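You operate a simulated robot arm through the tools that you are given. There is no shell and no other tool.

The job below is to be done with a simulated robot arm. You get a single attempt, and the scene is never put back.

Task
Put the dark box on battery, with OUT 1 and OUT 3 on.
Fine: OUT 1 and OUT 2 off before the knob turns; OUT 2 stays off.

It is judged by the outcome, as a careful person would: the job done as asked, and still so three seconds after it is handed in. It fails if anything else is knocked over, pushed out of place, dropped, spilled or broken.

Robot
A 7-joint arm with a three-finger gripper, fixed in place. Base frame: the origin is on the floor under the middle of its stand, x ahead of it, y to its left, z up. Readings come in cm, degrees, newtons and seconds.
It reaches about 134.2 cm from its shoulder. Its first joint turns from -166.0 to 166.0 degrees. Payload 2.69 kg.
Tool frame: the origin (TCP) lies between the finger pads and is the grasp point; the fingertips stand 3 cm ahead of it; z points along the fingers, y is the line along which they close. The gripper opens to 12.8 cm; its body begins 11.7 cm behind the TCP.
Orientation is told as [roll, pitch, yaw] about the base's x, y, z axes, in that order, counted from this pose: with the fingers straight down and closing along the base's y, the tool's x points along the base's -x, its y along +y and its z along -z.

Tools
- The arm moves only by the tool move_arm. Its argument "commands" is a list of rows, each an object (a shift or turn left out is 0, a gripper value left out holds the last) with "turn": the turn, a rotation vector about the tool's x, y, z in degrees, a list of three; "linear": the shift along the tool's x, y, z in cm, a list of three; "fingers": the gripper command, from -1 (shut) to 1 (fully open), values between in proportion. In form: [{"turn": [rx, ry, rz], "linear": [x, y, z], "fingers": fingers}, ...]. A call has 1 to 20 rows; each row shifts and turns the commanded pose from where the row before left it, along the tool's axes as they then stand. A row lasts 0.2 s, in which the tool goes at most 5 cm and 8.6 degrees; a call with a longer step from one row to the next is refused whole, and so is a gripper value outside its range. A pose out of reach is approached as far as the arm can. The call stops where the force on the tool passes 40 N (or 10 N more than at its start, if that is more) or the arm is blocked; 0.2 s more then pass. The fingers move at their own pace (about 12.7 cm/s each) and stop on an object; they squeeze with about 35 N. The grip force told is the motor's: it shows also when the fingers shut on nothing. Time passes only in rows, and 0.2 s behind the last, so rows that do not move let the fingers close. It gives the time, the measured TCP pose, the force on the tool (base axes), the opening and the grip force at its end, in the units of the frame above (readings bear some noise), with the torque about the TCP (base axes, N m) and any sound that the robot's microphone picked up.
- Cameras (640 x 400 px; columns grow to the right, rows downward): "scene" is fixed at [21.81, -66.3, 102.75]; the picture's right is [0.92, -0.40, 0.00], its down [-0.07, -0.16, -0.99] and it looks along [0.39, 0.90, -0.17] (base axes); focal length 316 px, centre (320, 200). "wrist" rides on the gripper at [5.8, 5.4, -13.1] in the tool frame; the picture's right is [-0.68, 0.74, 0.00], its down [-0.62, -0.57, -0.55] and it looks along [-0.40, -0.37, 0.84] (tool axes); focal length 234 px, centre (320, 200). There is no depth. A picture from a camera that has moved, and an enlarged one, comes with that camera's place and axes in the base frame and with its lens. The place of the scene camera against the robot may be out by one fixed shift of up to 2.5 cm in any direction.
- camera(camera): a new picture of that camera. The clock stands still meanwhile.
- lift_body(by): moves the trunk up (or, below 0, down) by that many cm; the arm rides with it, the base frame stays. It gives what a move gives, with no picture.
- inspect(camera, box): a new picture of the part [left, top, right, bottom] of that camera's present view, enlarged. The clock stands still meanwhile.
- hand_in(): hands the job in; it is judged then, once.

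Nothing tells you positions but the pictures and the camera data. Unless the task says otherwise, let go and move clear before handing in.

The tools are called as a command line: name --argument value ..., lists and objects as JSON in quotes. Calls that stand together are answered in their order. move_arm: Moves the arm, as the interface text tells. Its arguments: {"type":"object","properties":{"commands":{"type":"array"}},"required":["commands"]} The other tools are called the same way: lift_body (by) moves the trunk up or down; camera (camera) takes a picture; inspect (camera, box) takes an enlarged picture of a part of a camera's view; hand_in () hands the job in.

At the start:

```text
time: 0.0
eef_pos: [35.91, 62.76, 85.53]
orientation: [-0.1, 0.0, 0.0]
wrist_force: [-1.0, -0.1, -0.7]
moment: [0.04, 0.03, -0.01]
opening: 12.81
grasp_force: 0.0
trunk travel left (down, up): [-15.0, 20.0]
```

scene: 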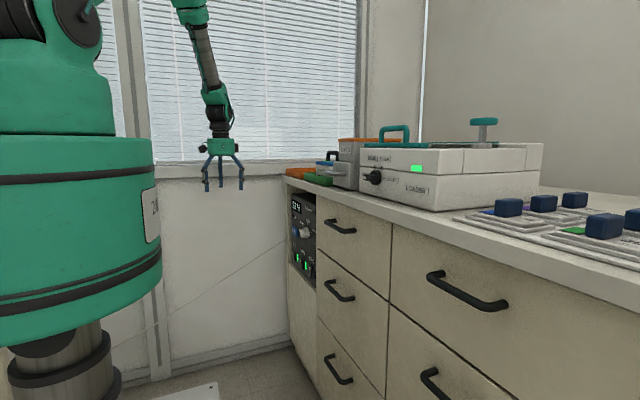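
wrist: 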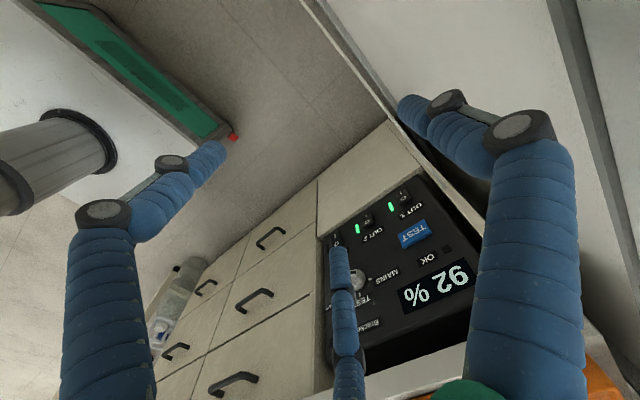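

The dark box appears to be the panel set into the left end of the cabinet front, with a display, a knob, and rocker switches OUT 1 to 3. I'll look closer from both cameras before moving.

inspect --camera "scene" --box '[270, 170, 340, 300]'

inspect --camera "wrist" --box '[300, 160, 500, 380]'

```text
3.08 times, centred on (305, 235) of scene
camera zoom: at [21.81, -66.3, 102.75], right [0.92, -0.4, 0.0], down [-0.07, -0.16, -0.99], along [0.39, 0.9, -0.17], focal length 974 px, centre (366, 92)
```

zoom: 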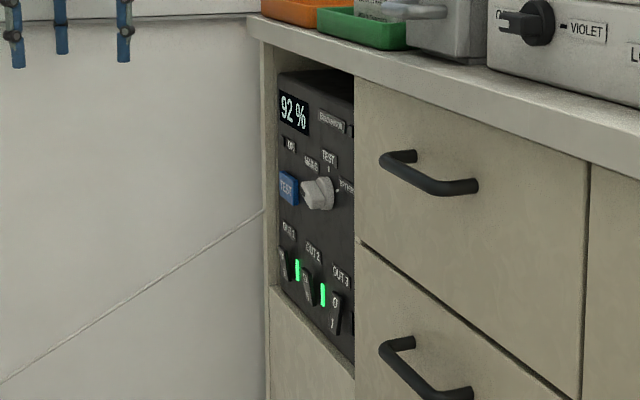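

```text
1.82 times, centred on (400, 270) of wrist
camera zoom: at [30.19, 68.05, 98.7], right [0.68, 0.74, 0.0], down [0.62, -0.57, 0.55], along [0.4, -0.37, -0.84], focal length 426 px, centre (174, 73)
```

zoom: 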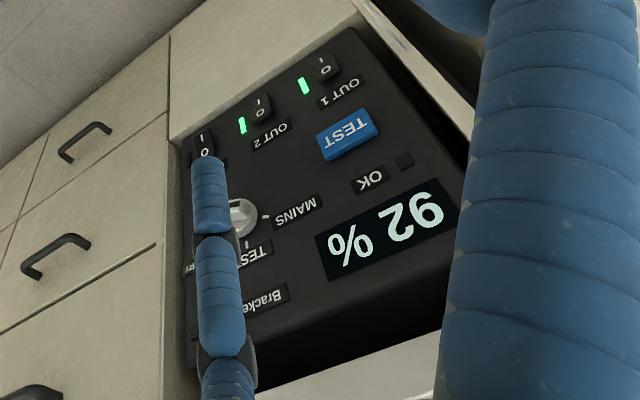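

The panel faces the robot at about x = 65. OUT 1, 2 and 3 sit near y = 62, 52 and 42 at z ≈ 52, and the knob is near y = 47, z = 67. I'll turn the tool to point straight ahead, staying well clear, so I can look at the panel.

move_arm --commands '[{"turn": [0, -8.2, 0]}, {"turn": [0, -8.2, 0]}, {"turn": [0, -8.2, 0]}, {"turn": [0, -8.2, 0]}, {"turn": [0, -8.2, 0]}, {"turn": [0, -8.2, 0]}, {"turn": [0, -8.2, 0]}, {"turn": [0, -8.2, 0]}, {"turn": [0, -8.2, 0]}, {"turn": [0, -8.2, 0]}, {"turn": [0, -8.0, 0]}, {"linear": [0, 0, 0]}]'

```text
time: 2.8
eef_pos: [39.21, 63.87, 91.58]
orientation: [95.0, -84.8, -98.0]
wrist_force: [0.4, -0.4, 0.6]
moment: [0.01, -0.02, 0.01]
opening: 12.78
grasp_force: 0.0
trunk travel left (down, up): [-15.0, 20.0]
stopped in row 12: the arm was blocked; the commanded pose is now the measured one
```

The tool now points roughly forward, but the arm stopped slightly off the commanded pose, so it may be at a joint limit. I'll look at both cameras.

camera --camera "scene"

camera --camera "wrist"

```text
taken
```

scene: 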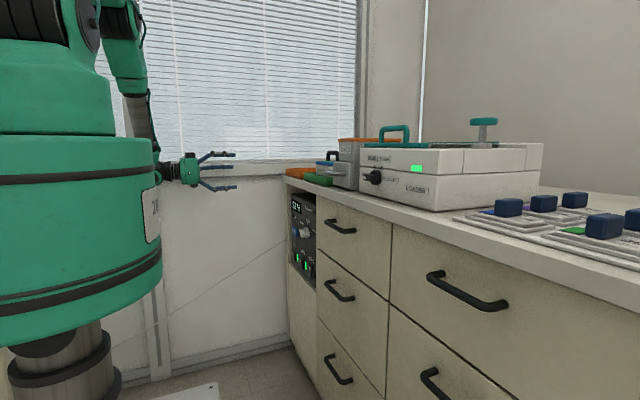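

```text
taken
camera wrist: at [26.71, 70.38, 86.25], right [0.03, 0.67, 0.74], down [-0.58, -0.59, 0.56], along [0.81, -0.45, 0.38], focal length 234 px, centre (320, 200)
```

wrist: 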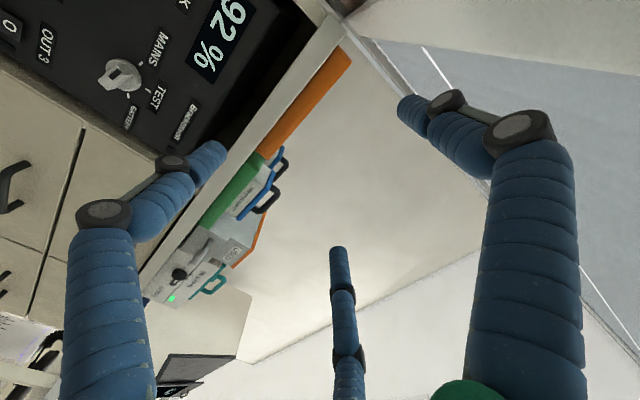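

The tool is nearly level, about 5° off in roll and 3° off in yaw, and the panel is at the upper left of the wrist view. I'll move down in front of the panel, keeping about 20 cm back.

move_arm --commands '[{"linear": [4, -0.5, 0.3]}, {"linear": [4, -0.5, 0.3]}, {"linear": [4, -0.5, 0.3]}, {"linear": [4, -0.5, 0.3]}, {"linear": [4, -0.5, 0.3]}, {"linear": [4, -0.5, 0.3]}, {"linear": [4, -0.5, 0.0]}, {"linear": [0, 0, 0]}]'

```text
time: 4.6
eef_pos: [40.45, 63.05, 63.25]
orientation: [95.3, -85.0, -97.4]
wrist_force: [0.4, 0.0, 0.5]
moment: [-0.03, 0.01, -0.01]
opening: 12.81
grasp_force: 0.0
trunk travel left (down, up): [-15.0, 20.0]
```

move_arm --commands '[{"turn": [-1.5, 0, -2.5], "linear": [0.5, -2, 0]}, {"turn": [-1.5, 0, -2.5], "linear": [0.5, -2, 0]}, {"linear": [0, -2, 0]}, {"linear": [0, -2, 0]}, {"linear": [0, 0, 0]}]'

camera --camera "wrist"

camera --camera "scene"

```text
time: 5.8
eef_pos: [40.44, 55.15, 62.01]
orientation: [179.4, -89.4, -178.8]
wrist_force: [0.2, -0.8, -0.5]
moment: [0.0, 0.03, 0.03]
opening: 12.77
grasp_force: 0.1
trunk travel left (down, up): [-15.0, 20.0]
```

```text
taken
camera wrist: at [27.5, 60.38, 56.12], right [-0.02, 0.74, 0.68], down [-0.55, -0.57, 0.61], along [0.84, -0.36, 0.41], focal length 234 px, centre (320, 200)
```

wrist: 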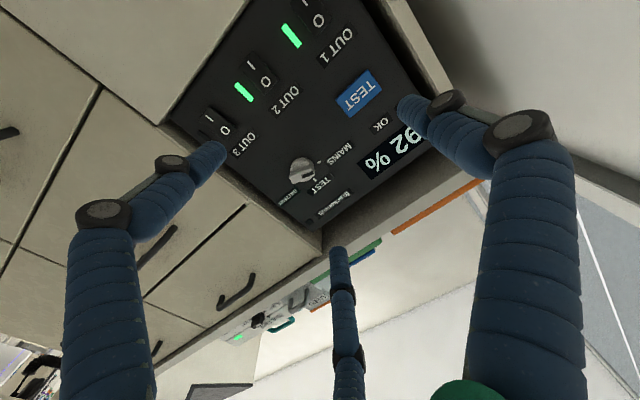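

```text
taken
```

scene: 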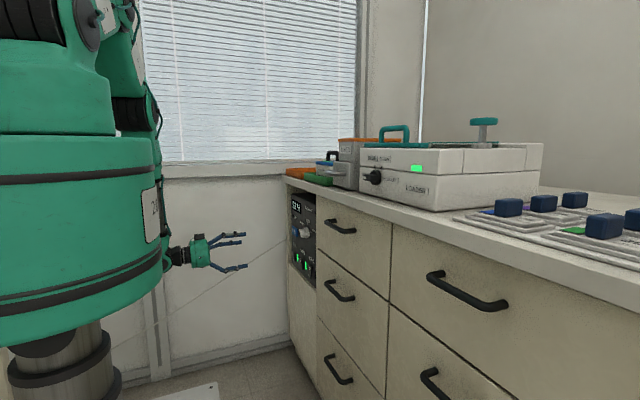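

The tool is now level at (40.4, 55.2, 62.0) with the whole panel in the wrist view. I'll zoom in for exact positions.

inspect --camera "wrist" --box '[160, 0, 400, 150]'

inspect --camera "wrist" --box '[240, 90, 440, 240]'

inspect --camera "scene" --box '[280, 185, 325, 290]'

```text
2.67 times, centred on (280, 75) of wrist
camera zoom: at [27.5, 60.38, 56.12], right [-0.02, 0.74, 0.68], down [-0.55, -0.57, 0.61], along [0.84, -0.36, 0.41], focal length 624 px, centre (427, 533)
```

zoom: 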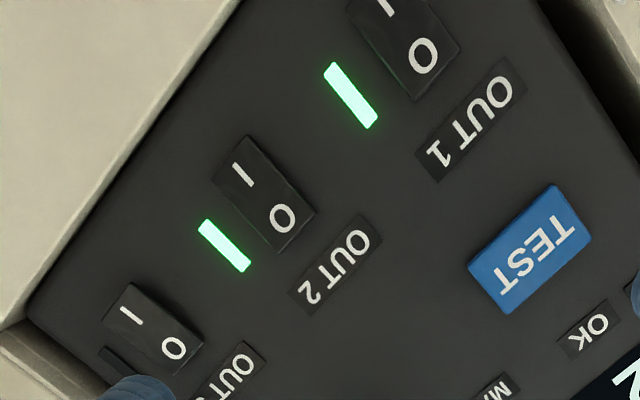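

```text
2.67 times, centred on (340, 165) of wrist
camera zoom: at [27.5, 60.38, 56.12], right [-0.02, 0.74, 0.68], down [-0.55, -0.57, 0.61], along [0.84, -0.36, 0.41], focal length 624 px, centre (267, 293)
```

zoom: 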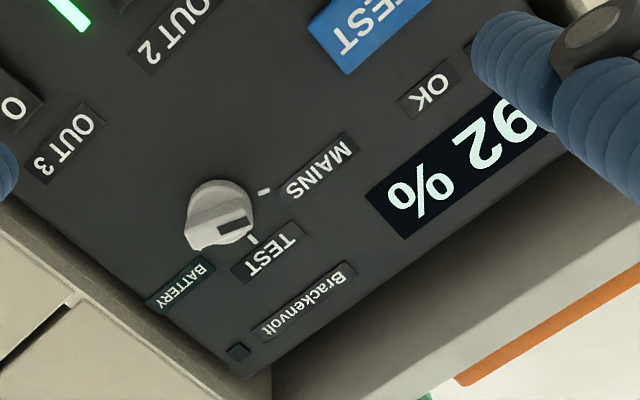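

```text
3.81 times, centred on (302, 238) of scene
camera zoom: at [21.81, -66.3, 102.75], right [0.92, -0.4, 0.0], down [-0.07, -0.16, -0.99], along [0.39, 0.9, -0.17], focal length 1206 px, centre (387, 57)
```

zoom: 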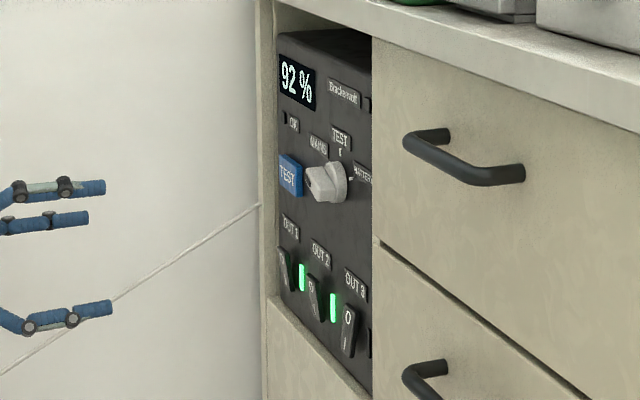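

The rockers sit at y ≈ 62.4, 52.5 and 42.7, z ≈ 53, with O at the top and I at the bottom; OUT 1 and OUT 2 are lit. The knob is near (y 47, z 67), and I want a closer look at its pointer and tick marks.

inspect --camera "wrist" --box '[270, 130, 370, 210]'

inspect --camera "scene" --box '[290, 210, 322, 245]'

inspect --camera "scene" --box '[285, 240, 322, 280]'

```text
5.00 times, centred on (320, 170) of wrist
camera zoom: at [27.5, 60.38, 56.12], right [-0.02, 0.74, 0.68], down [-0.55, -0.57, 0.61], along [0.84, -0.36, 0.41], focal length 1171 px, centre (320, 350)
```

zoom: 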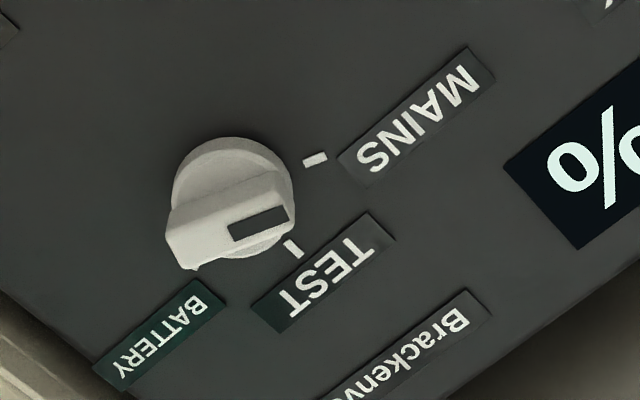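

```text
11.43 times, centred on (306, 228) of scene
camera zoom: at [21.81, -66.3, 102.75], right [0.92, -0.4, 0.0], down [-0.07, -0.16, -0.99], along [0.39, 0.9, -0.17], focal length 3617 px, centre (480, -114)
```

zoom: 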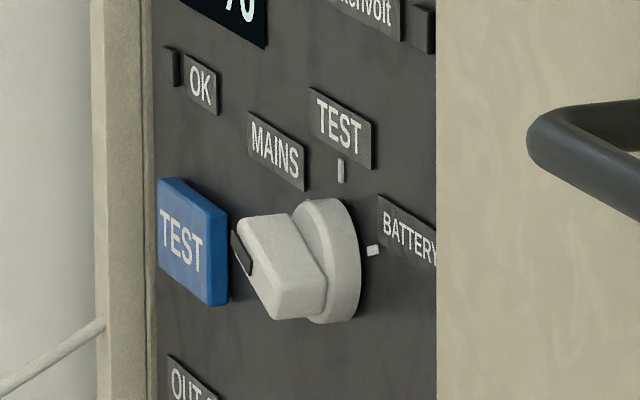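

```text
10.00 times, centred on (304, 260) of scene
camera zoom: at [21.81, -66.3, 102.75], right [0.92, -0.4, 0.0], down [-0.07, -0.16, -0.99], along [0.39, 0.9, -0.17], focal length 3165 px, centre (485, -400)
```

zoom: 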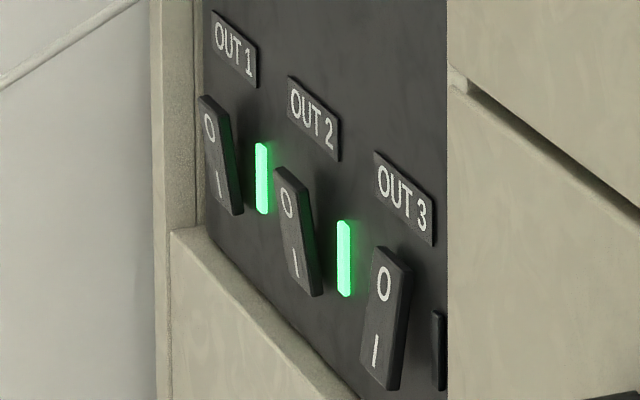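

The knob's marked end points at MAINS (about 70° left of TEST), so BATTERY means roughly 140° clockwise. First I'll close the fingers and line up in front of the top (O) end of OUT 1.

move_arm --commands '[{"linear": [1.7, 1.8, 0], "fingers": -1}, {"linear": [1.7, 1.8, 0], "fingers": -1}, {"linear": [1.7, 1.8, 0], "fingers": -1}, {"linear": [1.7, 1.8, 0], "fingers": -1}, {"fingers": -1}, {"fingers": -1}]'

camera --camera "wrist"

camera --camera "scene"

```text
time: 7.2
eef_pos: [40.55, 62.32, 54.99]
orientation: [-178.3, -89.5, 179.1]
wrist_force: [0.2, 0.2, -0.6]
moment: [-0.03, -0.02, 0.01]
opening: 0.22
grasp_force: 31.6
trunk travel left (down, up): [-15.0, 20.0]
```

```text
taken
camera wrist: at [27.62, 67.62, 49.16], right [-0.02, 0.74, 0.68], down [-0.55, -0.57, 0.61], along [0.84, -0.36, 0.41], focal length 234 px, centre (320, 200)
```

wrist: 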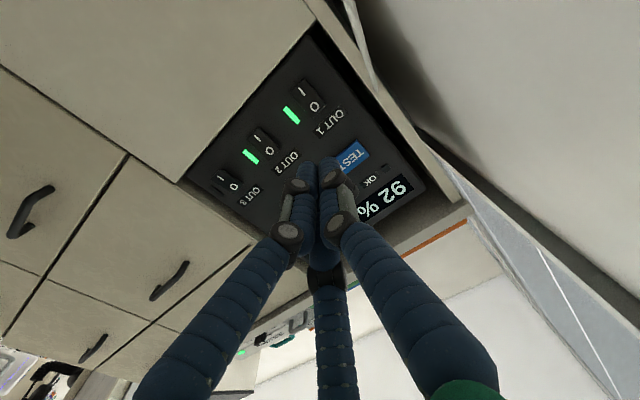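

```text
taken
```

scene: 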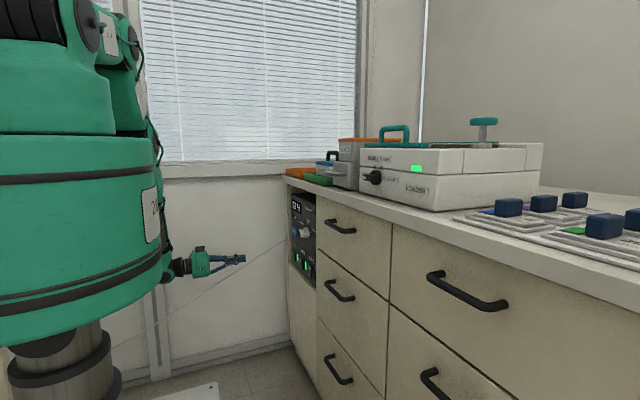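

The fingers are closed into a cluster. I'll zoom in from this second viewpoint to triangulate the switches more precisely.

inspect --camera "wrist" --box '[190, 60, 380, 220]'

```text
2.50 times, centred on (285, 140) of wrist
camera zoom: at [27.62, 67.62, 49.16], right [-0.02, 0.74, 0.68], down [-0.55, -0.57, 0.61], along [0.84, -0.36, 0.41], focal length 585 px, centre (408, 350)
```

zoom: 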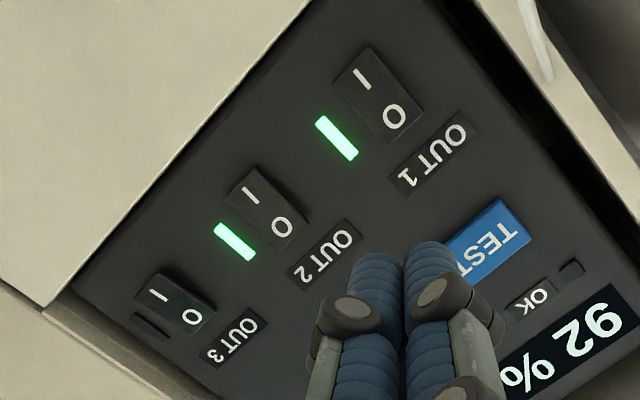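

Triangulation puts the rocker faces at x ≈ 64, with the O ends at y = 62.4, 52.4 and 42.3, z ≈ 54.4. I'll advance toward OUT 1's O end quickly at first, then in small steps.

move_arm --commands '[{"linear": [-0.1, 0, 2.8], "fingers": -1}, {"linear": [-0.1, 0, 2.8]}, {"linear": [0, 0, 2.8]}, {"linear": [0, 0, 2.8]}, {"linear": [0, 0, 2.8]}, {"linear": [0, 0, 2]}, {"linear": [0, 0, 0]}]'

camera --camera "wrist"

inspect --camera "scene" --box '[240, 190, 340, 290]'

```text
time: 8.8
eef_pos: [56.58, 62.55, 55.56]
orientation: [-177.6, -89.4, 178.3]
wrist_force: [0.0, 0.1, -0.2]
moment: [0.0, 0.0, 0.01]
opening: 0.22
grasp_force: 31.5
trunk travel left (down, up): [-15.0, 20.0]
```

```text
taken
camera wrist: at [43.69, 67.76, 49.69], right [-0.02, 0.74, 0.68], down [-0.55, -0.57, 0.61], along [0.84, -0.36, 0.41], focal length 234 px, centre (320, 200)
```

wrist: 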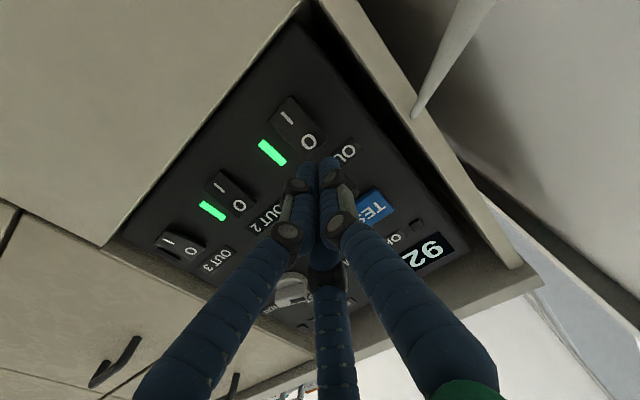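

```text
4.00 times, centred on (290, 240) of scene
camera zoom: at [21.81, -66.3, 102.75], right [0.92, -0.4, 0.0], down [-0.07, -0.16, -0.99], along [0.39, 0.9, -0.17], focal length 1266 px, centre (440, 40)
```

zoom: 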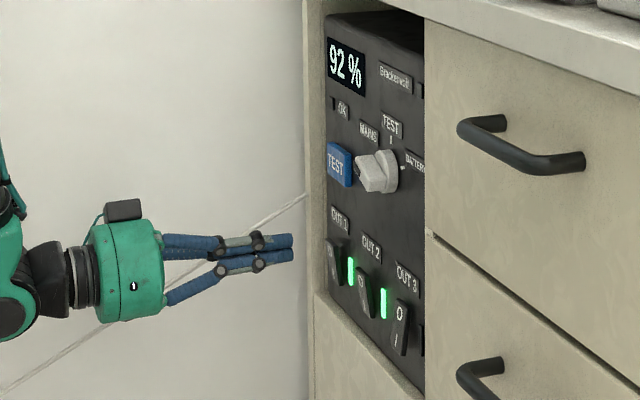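

The tips are about 3 cm short of OUT 1's raised O end. I'll drop 0.4 cm and press in gently in small steps.

move_arm --commands '[{"linear": [0.4, -0.1, 0.5], "fingers": -1}, {"linear": [0, 0, 0.5]}, {"linear": [0, 0, 0.5]}, {"linear": [0, 0, 0.4]}, {"linear": [0, 0, 0.3]}, {"linear": [0, 0, 0.3]}, {"linear": [0, 0, 0.3]}, {"linear": [0, 0, 0.3]}, {"linear": [0, 0, 0.3]}, {"linear": [0, 0, 0.3]}, {"linear": [0, 0, 0.3]}]'

inspect --camera "scene" --box '[260, 210, 340, 290]'

```text
time: 11.2
eef_pos: [60.6, 62.54, 55.13]
orientation: [179.8, -89.5, -179.1]
wrist_force: [-0.7, -0.1, -0.5]
moment: [-0.02, 0.0, -0.04]
opening: 0.19
grasp_force: 31.2
trunk travel left (down, up): [-15.0, 20.0]
```

```text
5.00 times, centred on (300, 250) of scene
camera zoom: at [21.81, -66.3, 102.75], right [0.92, -0.4, 0.0], down [-0.07, -0.16, -0.99], along [0.39, 0.9, -0.17], focal length 1582 px, centre (420, -50)
```

zoom: 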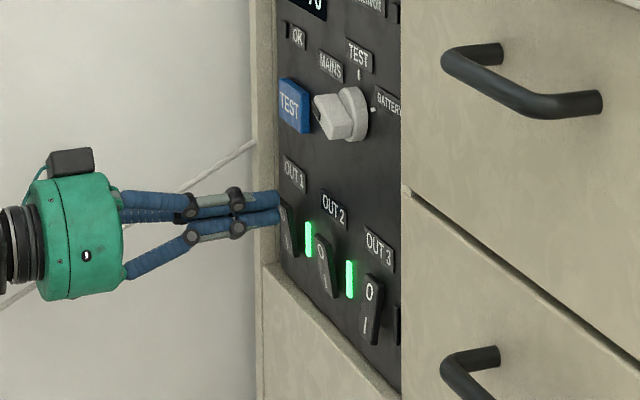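

No contact yet with the tips at x ≈ 63.6. I'll keep pressing in small steps.

move_arm --commands '[{"linear": [0, 0, 0.25], "fingers": -1}, {"linear": [0, 0, 0.25]}, {"linear": [0, 0, 0.25]}, {"linear": [0, 0, 0.25]}, {"linear": [0, 0, 0.25]}, {"linear": [0, 0, 0.25]}]'

inspect --camera "scene" --box '[260, 210, 340, 290]'

```text
time: 12.3
eef_pos: [61.19, 62.55, 55.14]
orientation: [-168.0, -89.3, 168.8]
wrist_force: [-14.2, -1.0, 5.7]
moment: [-0.09, 0.01, -0.1]
opening: 0.19
grasp_force: 31.5
trunk travel left (down, up): [-15.0, 20.0]
stopped in row 5: the force on the tool passed its limit at 46 N (the readings are from after the stop); the commanded pose is now the measured one
```

```text
5.00 times, centred on (300, 250) of scene
camera zoom: at [21.81, -66.3, 102.75], right [0.92, -0.4, 0.0], down [-0.07, -0.16, -0.99], along [0.39, 0.9, -0.17], focal length 1582 px, centre (420, -50)
```

zoom: 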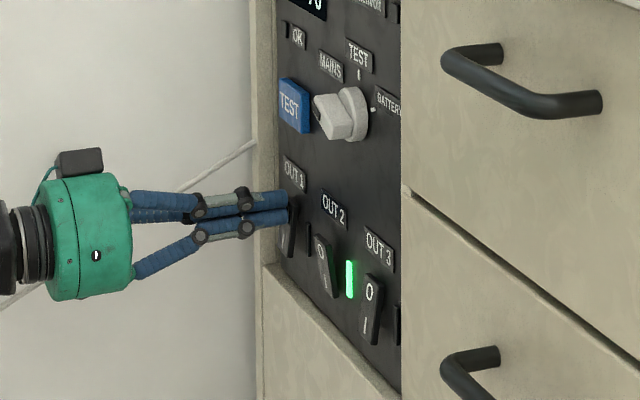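

OUT 1's lamp went out, so it's off. I'll back off and shift right 10 cm to OUT 2's O end.

move_arm --commands '[{"linear": [0, 0, -2], "fingers": -1}, {"linear": [0, 0, -2.2]}, {"linear": [0, -2.5, 0]}, {"linear": [0, -2.5, 0]}, {"linear": [0, -2.5, 0]}, {"linear": [0, -2.6, 0]}, {"linear": [0, 0, 0]}]'

camera --camera "wrist"

inspect --camera "scene" --box '[260, 210, 340, 290]'

```text
time: 13.9
eef_pos: [57.39, 52.29, 55.12]
orientation: [-168.5, -89.3, 169.4]
wrist_force: [-0.6, -0.7, 0.3]
moment: [0.0, 0.01, 0.0]
opening: 0.21
grasp_force: 31.6
trunk travel left (down, up): [-15.0, 20.0]
```

```text
taken
camera wrist: at [44.41, 57.4, 49.25], right [-0.02, 0.74, 0.67], down [-0.55, -0.57, 0.61], along [0.84, -0.36, 0.41], focal length 234 px, centre (320, 200)
```

wrist: 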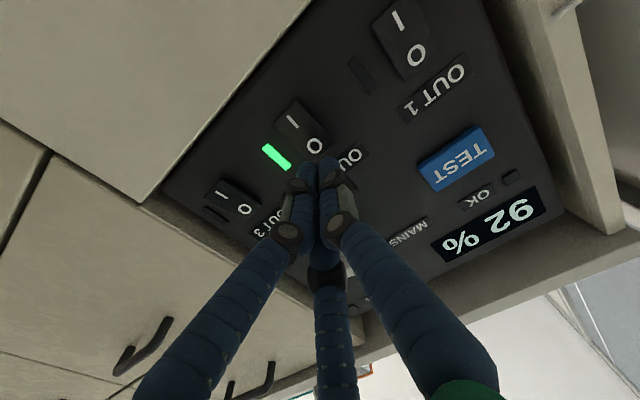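

```text
5.00 times, centred on (300, 250) of scene
camera zoom: at [21.81, -66.3, 102.75], right [0.92, -0.4, 0.0], down [-0.07, -0.16, -0.99], along [0.39, 0.9, -0.17], focal length 1582 px, centre (420, -50)
```

zoom: 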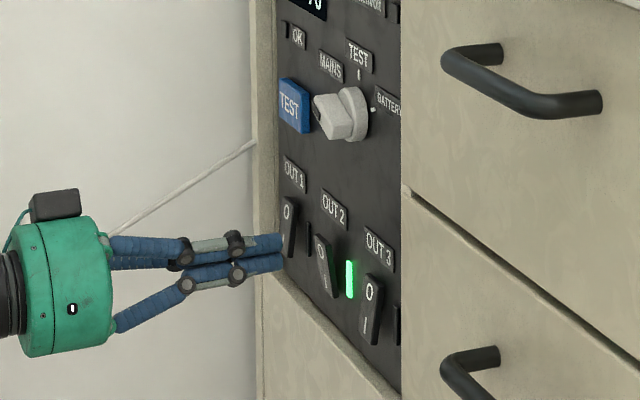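

OUT 1 stays off and the fingers are lined up with OUT 2's O end (y 52.3, z 55.1). Next I'll press OUT 2 off the same way, with a slightly shorter stroke.

move_arm --commands '[{"linear": [0, 0, 0.7], "fingers": -1}, {"linear": [0, 0, 0.7]}, {"linear": [0, 0, 0.7]}, {"linear": [0, 0, 0.6]}, {"linear": [0, 0, 0.3]}, {"linear": [0, 0, 0.25]}, {"linear": [0, 0, 0.25]}, {"linear": [0, 0, 0.2]}, {"linear": [0, 0, 0]}]'

inspect --camera "scene" --box '[260, 210, 340, 290]'

```text
time: 15.9
eef_pos: [61.1, 52.45, 55.16]
orientation: [-168.1, -89.4, 169.0]
wrist_force: [-1.2, 0.9, 0.0]
moment: [0.02, -0.01, 0.0]
opening: 0.2
grasp_force: 31.5
trunk travel left (down, up): [-15.0, 20.0]
```

```text
5.00 times, centred on (300, 250) of scene
camera zoom: at [21.81, -66.3, 102.75], right [0.92, -0.4, 0.0], down [-0.07, -0.16, -0.99], along [0.39, 0.9, -0.17], focal length 1582 px, centre (420, -50)
```

zoom: 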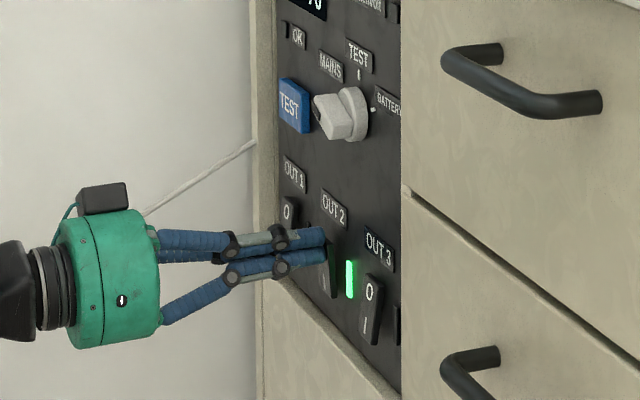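

The fingers are barely touching and OUT 2 is still lit. I'll push a little further.

move_arm --commands '[{"linear": [0, 0, 0.2], "fingers": -1}, {"linear": [0, 0, 0.2]}, {"linear": [0, 0, 0.2]}, {"linear": [0, 0, 0.2]}, {"linear": [0, 0, 0]}]'

inspect --camera "scene" --box '[260, 210, 340, 290]'

```text
time: 16.7
eef_pos: [61.27, 52.43, 55.04]
orientation: [-155.2, -89.3, 156.3]
wrist_force: [-14.8, -2.3, 7.2]
moment: [-0.15, 0.01, -0.18]
opening: 0.22
grasp_force: 31.5
trunk travel left (down, up): [-15.0, 20.0]
stopped in row 3: the force on the tool passed its limit at 45 N (the readings are from after the stop); the commanded pose is now the measured one
```

```text
5.00 times, centred on (300, 250) of scene
camera zoom: at [21.81, -66.3, 102.75], right [0.92, -0.4, 0.0], down [-0.07, -0.16, -0.99], along [0.39, 0.9, -0.17], focal length 1582 px, centre (420, -50)
```

zoom: 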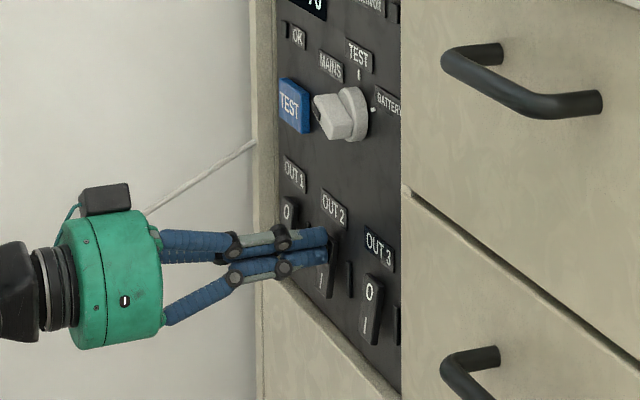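

OUT 2 is now off too, so both are off before the knob turns. I'll back well away, open the fingers, and move in front of the knob to measure it.

move_arm --commands '[{"linear": [0, 0, -3], "fingers": -1}, {"linear": [0, 0, -4]}, {"linear": [0, 0, -4]}, {"linear": [0, 0, -4]}, {"linear": [0, 0, -2]}, {"linear": [-3, -1.4, 0]}, {"linear": [-3, -1.4, 0], "fingers": 0.3}, {"linear": [-3, -1.4, 0]}, {"linear": [-3, -1.3, 0]}, {"linear": [0, 0, 0]}]'

camera --camera "wrist"

inspect --camera "scene" --box '[260, 190, 340, 290]'

```text
time: 18.9
eef_pos: [44.47, 46.63, 66.68]
orientation: [-156.5, -89.4, 157.4]
wrist_force: [0.0, -0.8, -0.7]
moment: [-0.02, 0.0, 0.02]
opening: 8.33
grasp_force: 0.1
trunk travel left (down, up): [-15.0, 20.0]
```

```text
taken
camera wrist: at [31.47, 51.81, 60.82], right [-0.02, 0.74, 0.67], down [-0.54, -0.57, 0.61], along [0.84, -0.35, 0.41], focal length 234 px, centre (320, 200)
```

wrist: 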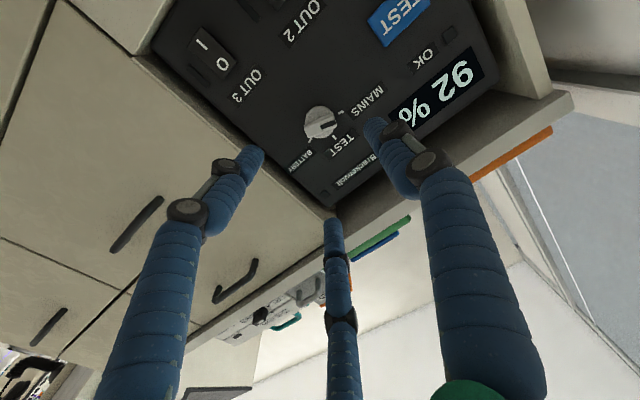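

```text
4.00 times, centred on (300, 240) of scene
camera zoom: at [21.81, -66.3, 102.75], right [0.92, -0.4, 0.0], down [-0.07, -0.16, -0.99], along [0.39, 0.9, -0.17], focal length 1266 px, centre (400, 40)
```

zoom: 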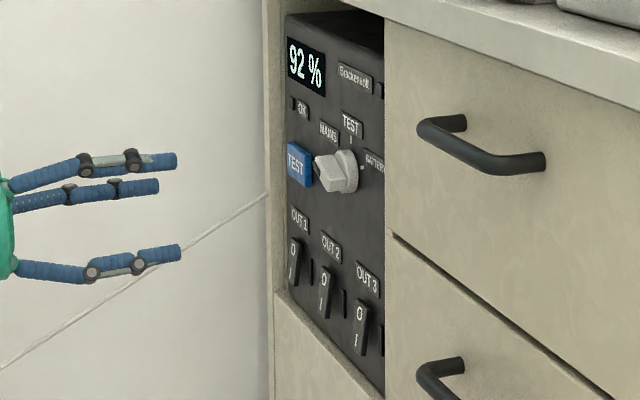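

All three outputs are now off, and the gripper is in front of the knob about 8 cm open. I'll zoom in to find the knob's axis and depth.

inspect --camera "wrist" --box '[270, 80, 390, 190]'

inspect --camera "wrist" --box '[295, 95, 355, 145]'

```text
3.64 times, centred on (330, 135) of wrist
camera zoom: at [31.47, 51.81, 60.82], right [-0.02, 0.74, 0.67], down [-0.54, -0.57, 0.61], along [0.84, -0.35, 0.41], focal length 852 px, centre (284, 436)
```

zoom: 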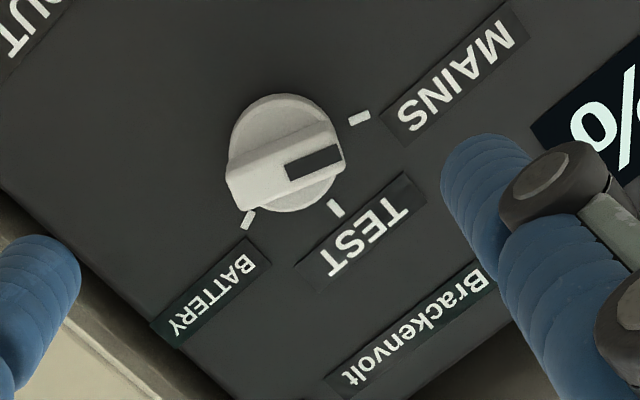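

```text
8.00 times, centred on (325, 120) of wrist
camera zoom: at [31.47, 51.81, 60.82], right [-0.02, 0.74, 0.67], down [-0.54, -0.57, 0.61], along [0.84, -0.35, 0.41], focal length 1873 px, centre (280, 840)
```

zoom: 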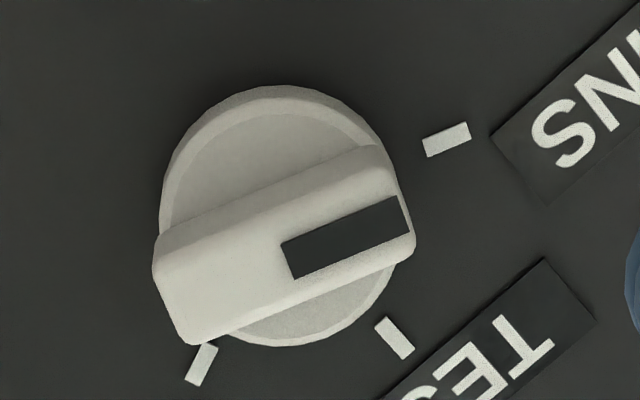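

The knob axis is at y ≈ 46.67, z ≈ 67.5. The bar's front is at x ≈ 61.7 and its marked end points 69° left of TEST; the panel is at x ≈ 64.9. I'll roll the wrist −70° so one finger faces each side of the bar and the next 140° of roll is centred.

move_arm --commands '[{"turn": [0, 0, -7.8], "linear": [0, 0, 0], "fingers": 0.3}, {"turn": [0, 0, -7.8]}, {"turn": [0, 0, -7.8]}, {"turn": [0, 0, -7.8]}, {"turn": [0, 0, -7.8]}, {"turn": [0, 0, -7.8]}, {"turn": [0, 0, -7.8]}, {"turn": [0, 0, -7.8]}, {"turn": [0, 0, -7.6]}, {"linear": [0, 0, 0]}]'

camera --camera "wrist"

camera --camera "scene"

```text
time: 21.1
eef_pos: [44.38, 46.72, 66.94]
orientation: [-90.6, -19.7, 91.1]
wrist_force: [-0.2, 0.4, -0.4]
moment: [0.02, 0.02, 0.01]
opening: 8.33
grasp_force: 0.1
trunk travel left (down, up): [-15.0, 20.0]
```

```text
taken
camera wrist: at [31.59, 42.71, 59.83], right [-0.01, 0.88, -0.47], down [-0.56, 0.38, 0.73], along [0.83, 0.27, 0.49], focal length 234 px, centre (320, 200)
```

wrist: 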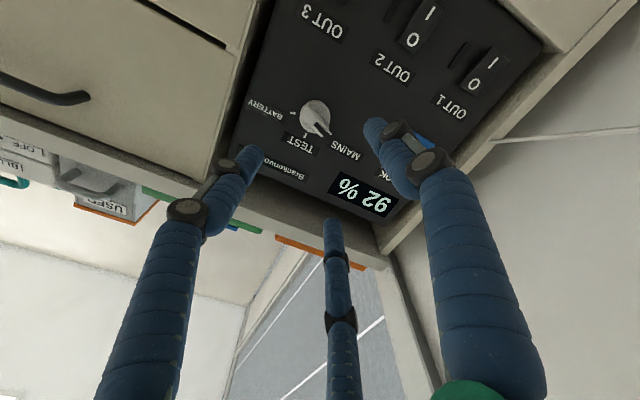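

```text
taken
```

scene: 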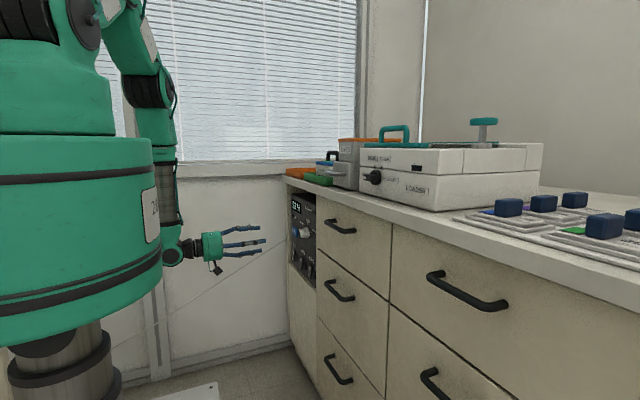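

The roll went cleanly. I'll centre on the knob axis and advance partway, with the fingertips still short of the knob.

move_arm --commands '[{"linear": [-0.13, -0.54, 2.4], "fingers": 0.2}, {"linear": [0, 0, 2.4]}, {"linear": [0, 0, 2.4]}, {"linear": [0, 0, 2.4]}, {"linear": [0, 0, 1.8]}, {"linear": [0, 0, 0]}]'

camera --camera "wrist"

inspect --camera "scene" --box '[260, 190, 340, 290]'

```text
time: 22.5
eef_pos: [55.85, 46.77, 67.49]
orientation: [-90.6, -19.7, 91.3]
wrist_force: [0.2, 0.9, 0.7]
moment: [0.0, 0.0, 0.03]
opening: 7.67
grasp_force: 0.1
trunk travel left (down, up): [-15.0, 20.0]
```

```text
taken
camera wrist: at [43.04, 42.89, 60.49], right [-0.01, 0.89, -0.46], down [-0.56, 0.38, 0.73], along [0.83, 0.27, 0.49], focal length 234 px, centre (320, 200)
```

wrist: 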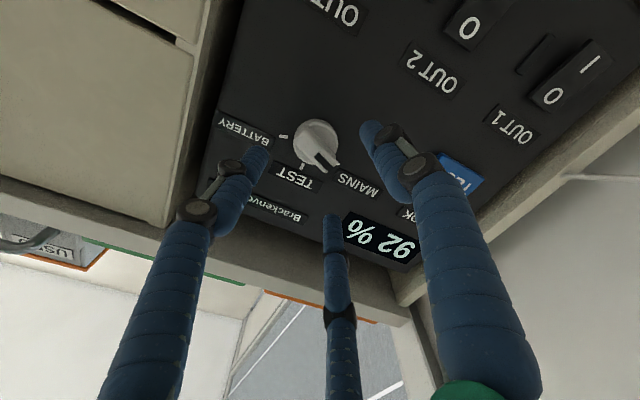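

```text
4.00 times, centred on (300, 240) of scene
camera zoom: at [21.81, -66.3, 102.75], right [0.92, -0.4, 0.0], down [-0.07, -0.16, -0.99], along [0.39, 0.9, -0.17], focal length 1266 px, centre (400, 40)
```

zoom: 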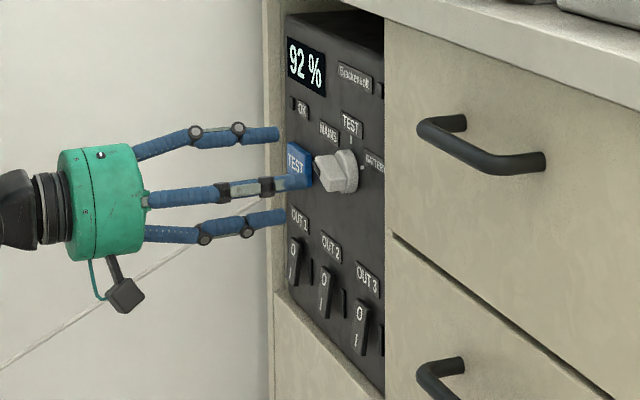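

The fingers are centred around the knob (y 46.8, z 67.5). I'll advance slowly so the tips straddle the bar without reaching the panel.

move_arm --commands '[{"linear": [0.09, -0.03, 0.9], "fingers": 0.2}, {"linear": [0, 0, 0.9]}, {"linear": [0, 0, 0.9]}, {"linear": [0, 0, 0.9]}, {"linear": [0, 0, 0.7]}, {"linear": [0, 0, 0]}]'

camera --camera "wrist"

inspect --camera "scene" --box '[270, 200, 330, 260]'

```text
time: 23.9
eef_pos: [59.98, 46.84, 67.72]
orientation: [-90.5, -19.7, 91.3]
wrist_force: [-0.3, -0.7, 0.3]
moment: [0.0, -0.02, -0.01]
opening: 7.68
grasp_force: 0.0
trunk travel left (down, up): [-15.0, 20.0]
```

```text
taken
camera wrist: at [47.28, 42.91, 60.54], right [-0.01, 0.89, -0.46], down [-0.56, 0.38, 0.73], along [0.83, 0.27, 0.49], focal length 234 px, centre (320, 200)
```

wrist: 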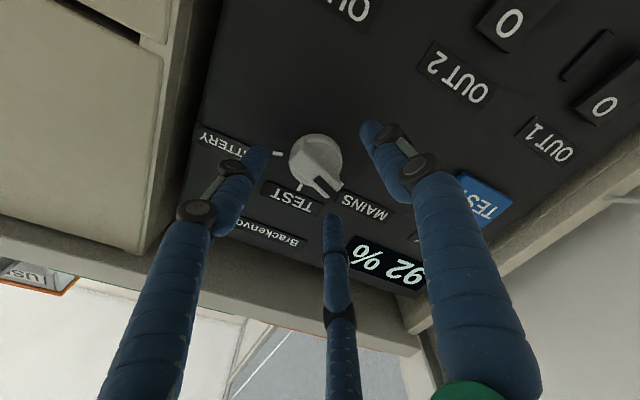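

```text
6.67 times, centred on (300, 230) of scene
camera zoom: at [21.81, -66.3, 102.75], right [0.92, -0.4, 0.0], down [-0.07, -0.16, -0.99], along [0.39, 0.9, -0.17], focal length 2110 px, centre (453, 0)
```

zoom: 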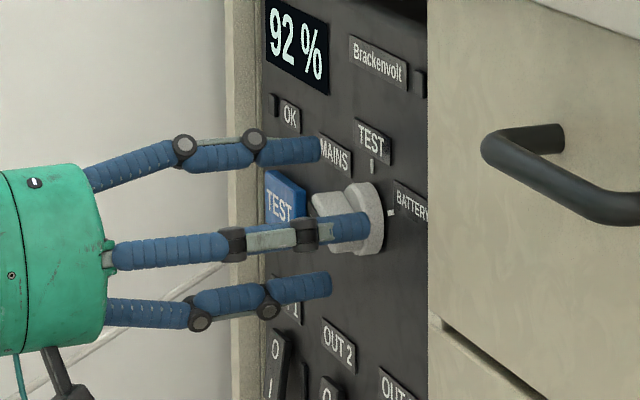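

The tips straddle the bar with no contact. I'll make a small centring correction and close the fingers onto the bar.

move_arm --commands '[{"linear": [0.15, 0.12, 0.2], "fingers": 0.2}, {"fingers": -0.3}, {"fingers": -0.6}, {"fingers": -1}, {"fingers": -1}, {"fingers": -1}]'

camera --camera "wrist"

inspect --camera "scene" --box '[270, 200, 330, 260]'

```text
time: 24.8
eef_pos: [60.41, 46.37, 68.08]
orientation: [-91.2, -19.9, 90.9]
wrist_force: [-15.0, -19.3, 30.6]
moment: [-0.1, -0.14, -0.56]
opening: 2.53
grasp_force: 34.9
trunk travel left (down, up): [-15.0, 20.0]
stopped in row 4: the force on the tool passed its limit at 47 N (the readings are from after the stop); the commanded pose is now the measured one
```

```text
taken
camera wrist: at [47.64, 42.69, 60.86], right [0.0, 0.89, -0.46], down [-0.57, 0.38, 0.73], along [0.82, 0.26, 0.5], focal length 234 px, centre (320, 200)
```

wrist: 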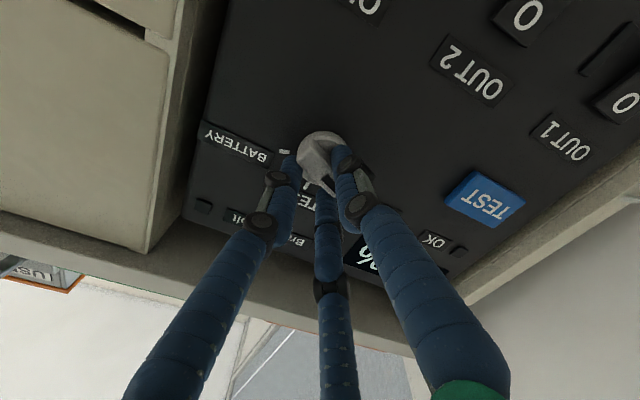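

```text
6.67 times, centred on (300, 230) of scene
camera zoom: at [21.81, -66.3, 102.75], right [0.92, -0.4, 0.0], down [-0.07, -0.16, -0.99], along [0.39, 0.9, -0.17], focal length 2110 px, centre (453, 0)
```

zoom: 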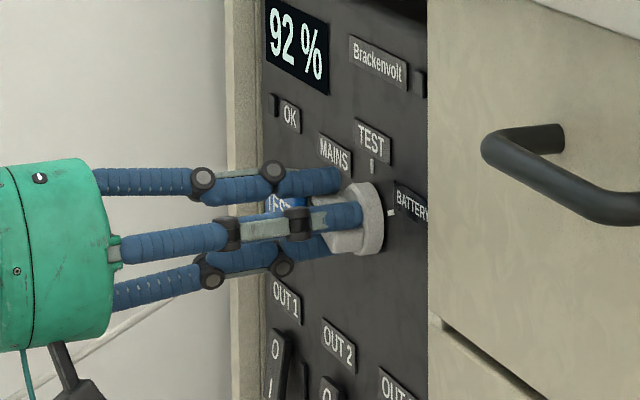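

The three fingers closed on the bar, but they move together and shoved the tool about 0.6 cm off the knob axis. I'll relax them to a loose cage, re-centre, then turn.

move_arm --commands '[{"fingers": -0.3}, {"linear": [-0.05, 0.35, 0], "fingers": -0.3}, {"linear": [-0.04, 0.3, 0], "fingers": -0.3}, {"fingers": -0.34}, {"fingers": -0.34}]'

inspect --camera "wrist" --box '[230, 90, 410, 240]'

```text
time: 26.0
eef_pos: [60.38, 46.94, 67.14]
orientation: [-91.0, -19.9, 91.1]
wrist_force: [-0.8, 0.0, 1.4]
moment: [-0.02, -0.02, 0.01]
opening: 4.25
grasp_force: 0.2
trunk travel left (down, up): [-15.0, 20.0]
```

```text
2.67 times, centred on (320, 165) of wrist
camera zoom: at [47.64, 43.12, 60.02], right [0.0, 0.89, -0.46], down [-0.57, 0.38, 0.73], along [0.82, 0.26, 0.5], focal length 624 px, centre (320, 293)
```

zoom: 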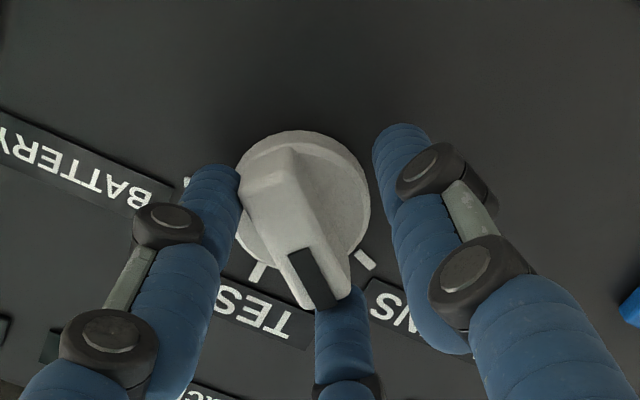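

The cage is in place and the knob may have shifted a few degrees towards TEST already. I'll re-centre and start turning clockwise in steps.

move_arm --commands '[{"linear": [0.13, -0.4, 0], "fingers": -0.34}, {"turn": [0, 0, 6], "fingers": -0.34}, {"turn": [0, 0, 6]}, {"turn": [0, 0, 6]}, {"turn": [0, 0, 6]}, {"turn": [0, 0, 6]}, {"turn": [0, 0, 6]}, {"turn": [0, 0, 6]}, {"turn": [0, 0, 6]}, {"turn": [0, 0, 6]}, {"turn": [0, 0, 6]}, {"turn": [0, 0, 6]}, {"turn": [0, 0, 6]}, {"linear": [0, 0, 0]}]'

inspect --camera "wrist" --box '[230, 90, 410, 240]'

inspect --camera "scene" --box '[270, 200, 330, 260]'

```text
time: 29.0
eef_pos: [60.47, 46.65, 67.52]
orientation: [115.9, -87.9, -115.2]
wrist_force: [-3.2, -8.7, -2.5]
moment: [0.02, 0.14, -0.31]
opening: 4.51
grasp_force: 2.2
trunk travel left (down, up): [-15.0, 20.0]
```

```text
2.67 times, centred on (320, 165) of wrist
camera zoom: at [47.49, 52.01, 61.76], right [-0.02, 0.71, 0.7], down [-0.55, -0.59, 0.59], along [0.83, -0.37, 0.4], focal length 624 px, centre (320, 293)
```

zoom: 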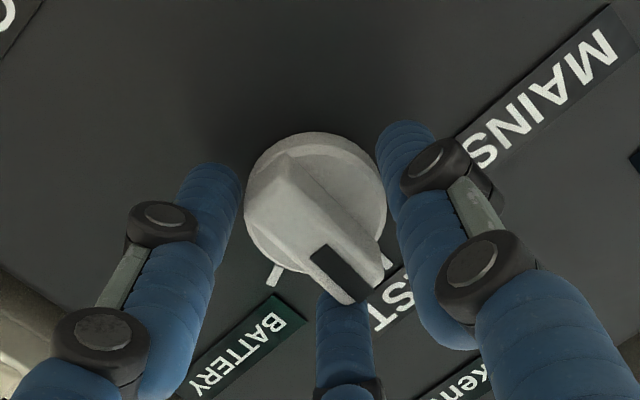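

```text
6.67 times, centred on (300, 230) of scene
camera zoom: at [21.81, -66.3, 102.75], right [0.92, -0.4, 0.0], down [-0.07, -0.16, -0.99], along [0.39, 0.9, -0.17], focal length 2110 px, centre (453, 0)
```

zoom: 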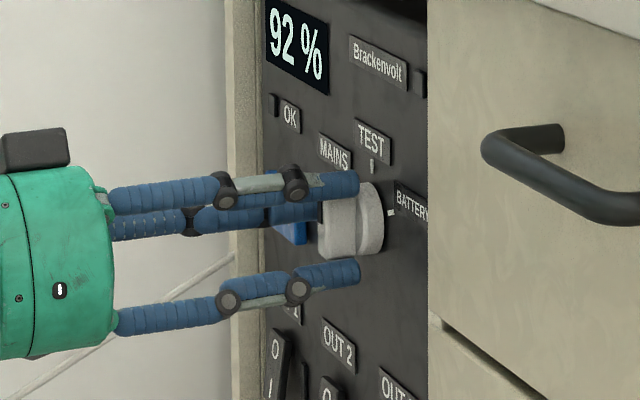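

The knob is following the fingers and now points near TEST. I'll continue the turn to BATTERY.

move_arm --commands '[{"turn": [0, 0, 6], "fingers": -0.34}, {"turn": [0, 0, 6]}, {"turn": [0, 0, 6]}, {"turn": [0, 0, 6]}, {"turn": [0, 0, 6]}, {"turn": [0, 0, 6]}, {"turn": [0, 0, 6]}, {"turn": [0, 0, 6]}, {"turn": [0, 0, 6]}, {"turn": [0, 0, 6]}, {"turn": [0, 0, 6]}, {"linear": [0, 0, 0]}]'

inspect --camera "wrist" --box '[230, 90, 410, 240]'

inspect --camera "scene" --box '[270, 200, 330, 260]'

```text
time: 29.6
eef_pos: [60.59, 47.95, 66.75]
orientation: [95.4, -78.0, -95.3]
wrist_force: [-22.9, -9.4, 17.5]
moment: [-0.16, -0.94, -0.82]
opening: 5.61
grasp_force: 10.2
out of reach, approached as far as the arm can: row 2, 3
trunk travel left (down, up): [-15.0, 20.0]
stopped in row 3: the force on the tool passed its limit at 55 N (the readings are from after the stop); the commanded pose is now the measured one
```

```text
2.67 times, centred on (320, 165) of wrist
camera zoom: at [47.86, 54.37, 62.09], right [-0.02, 0.58, 0.81], down [-0.56, -0.68, 0.47], along [0.83, -0.45, 0.33], focal length 624 px, centre (320, 293)
```

zoom: 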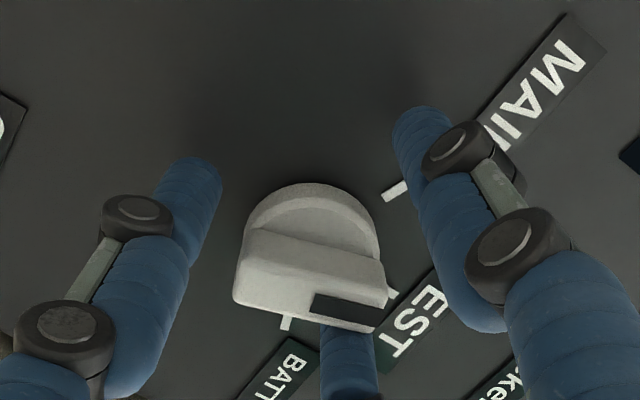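

```text
6.67 times, centred on (300, 230) of scene
camera zoom: at [21.81, -66.3, 102.75], right [0.92, -0.4, 0.0], down [-0.07, -0.16, -0.99], along [0.39, 0.9, -0.17], focal length 2110 px, centre (453, 0)
```

zoom: 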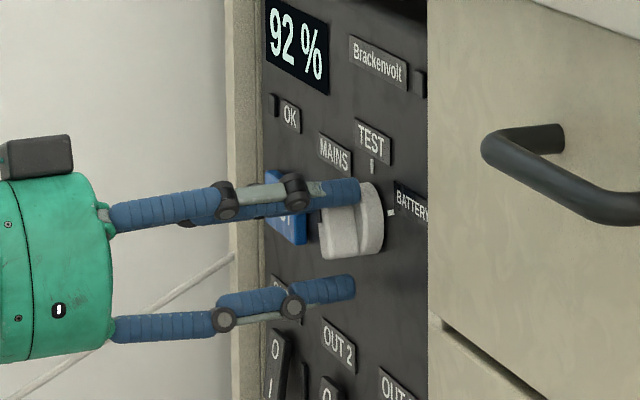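

The wrist hit its roll limit near 0°, which dragged the tool sideways and left the knob about 25° left of TEST. I'll open the fingers and back straight out, then re-grip with the wrist rolled the other way, where there's more travel.

move_arm --commands '[{"fingers": 0.1}, {"fingers": 0.1}, {"linear": [0, 0, -1]}, {"linear": [0, 0, -2]}, {"linear": [0, 0, -2]}, {"linear": [0, 0, -2]}, {"linear": [0, 0, 0]}]'

camera --camera "scene"

inspect --camera "scene" --box '[270, 200, 330, 260]'

```text
time: 31.2
eef_pos: [54.46, 50.05, 66.09]
orientation: [94.9, -78.3, -95.0]
wrist_force: [-0.3, -0.8, 0.2]
moment: [-0.02, 0.01, 0.02]
opening: 7.05
grasp_force: 0.0
out of reach, approached as far as the arm can: row 4, 5, 6
trunk travel left (down, up): [-15.0, 20.0]
```

```text
taken
```

scene: 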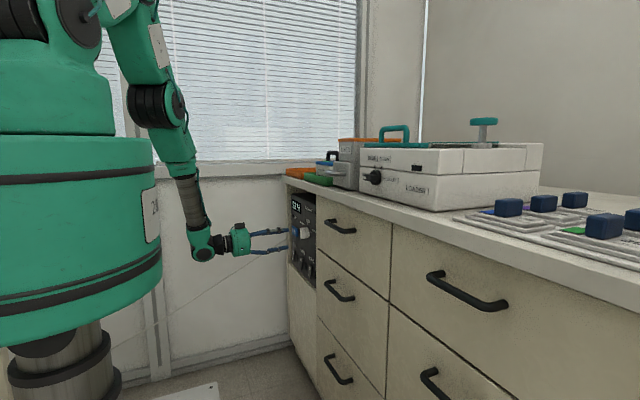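

```text
6.67 times, centred on (300, 230) of scene
camera zoom: at [21.81, -66.3, 102.75], right [0.92, -0.4, 0.0], down [-0.07, -0.16, -0.99], along [0.39, 0.9, -0.17], focal length 2110 px, centre (453, 0)
```

zoom: 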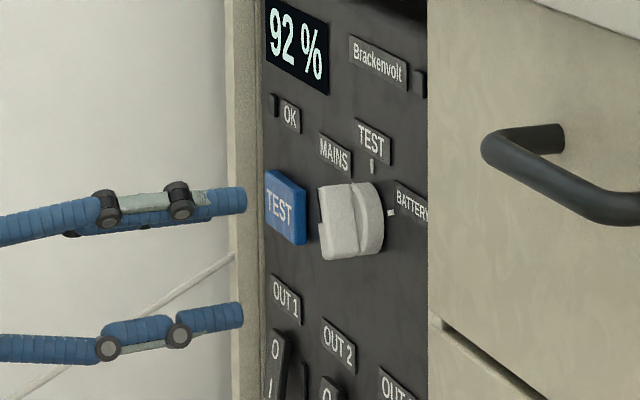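

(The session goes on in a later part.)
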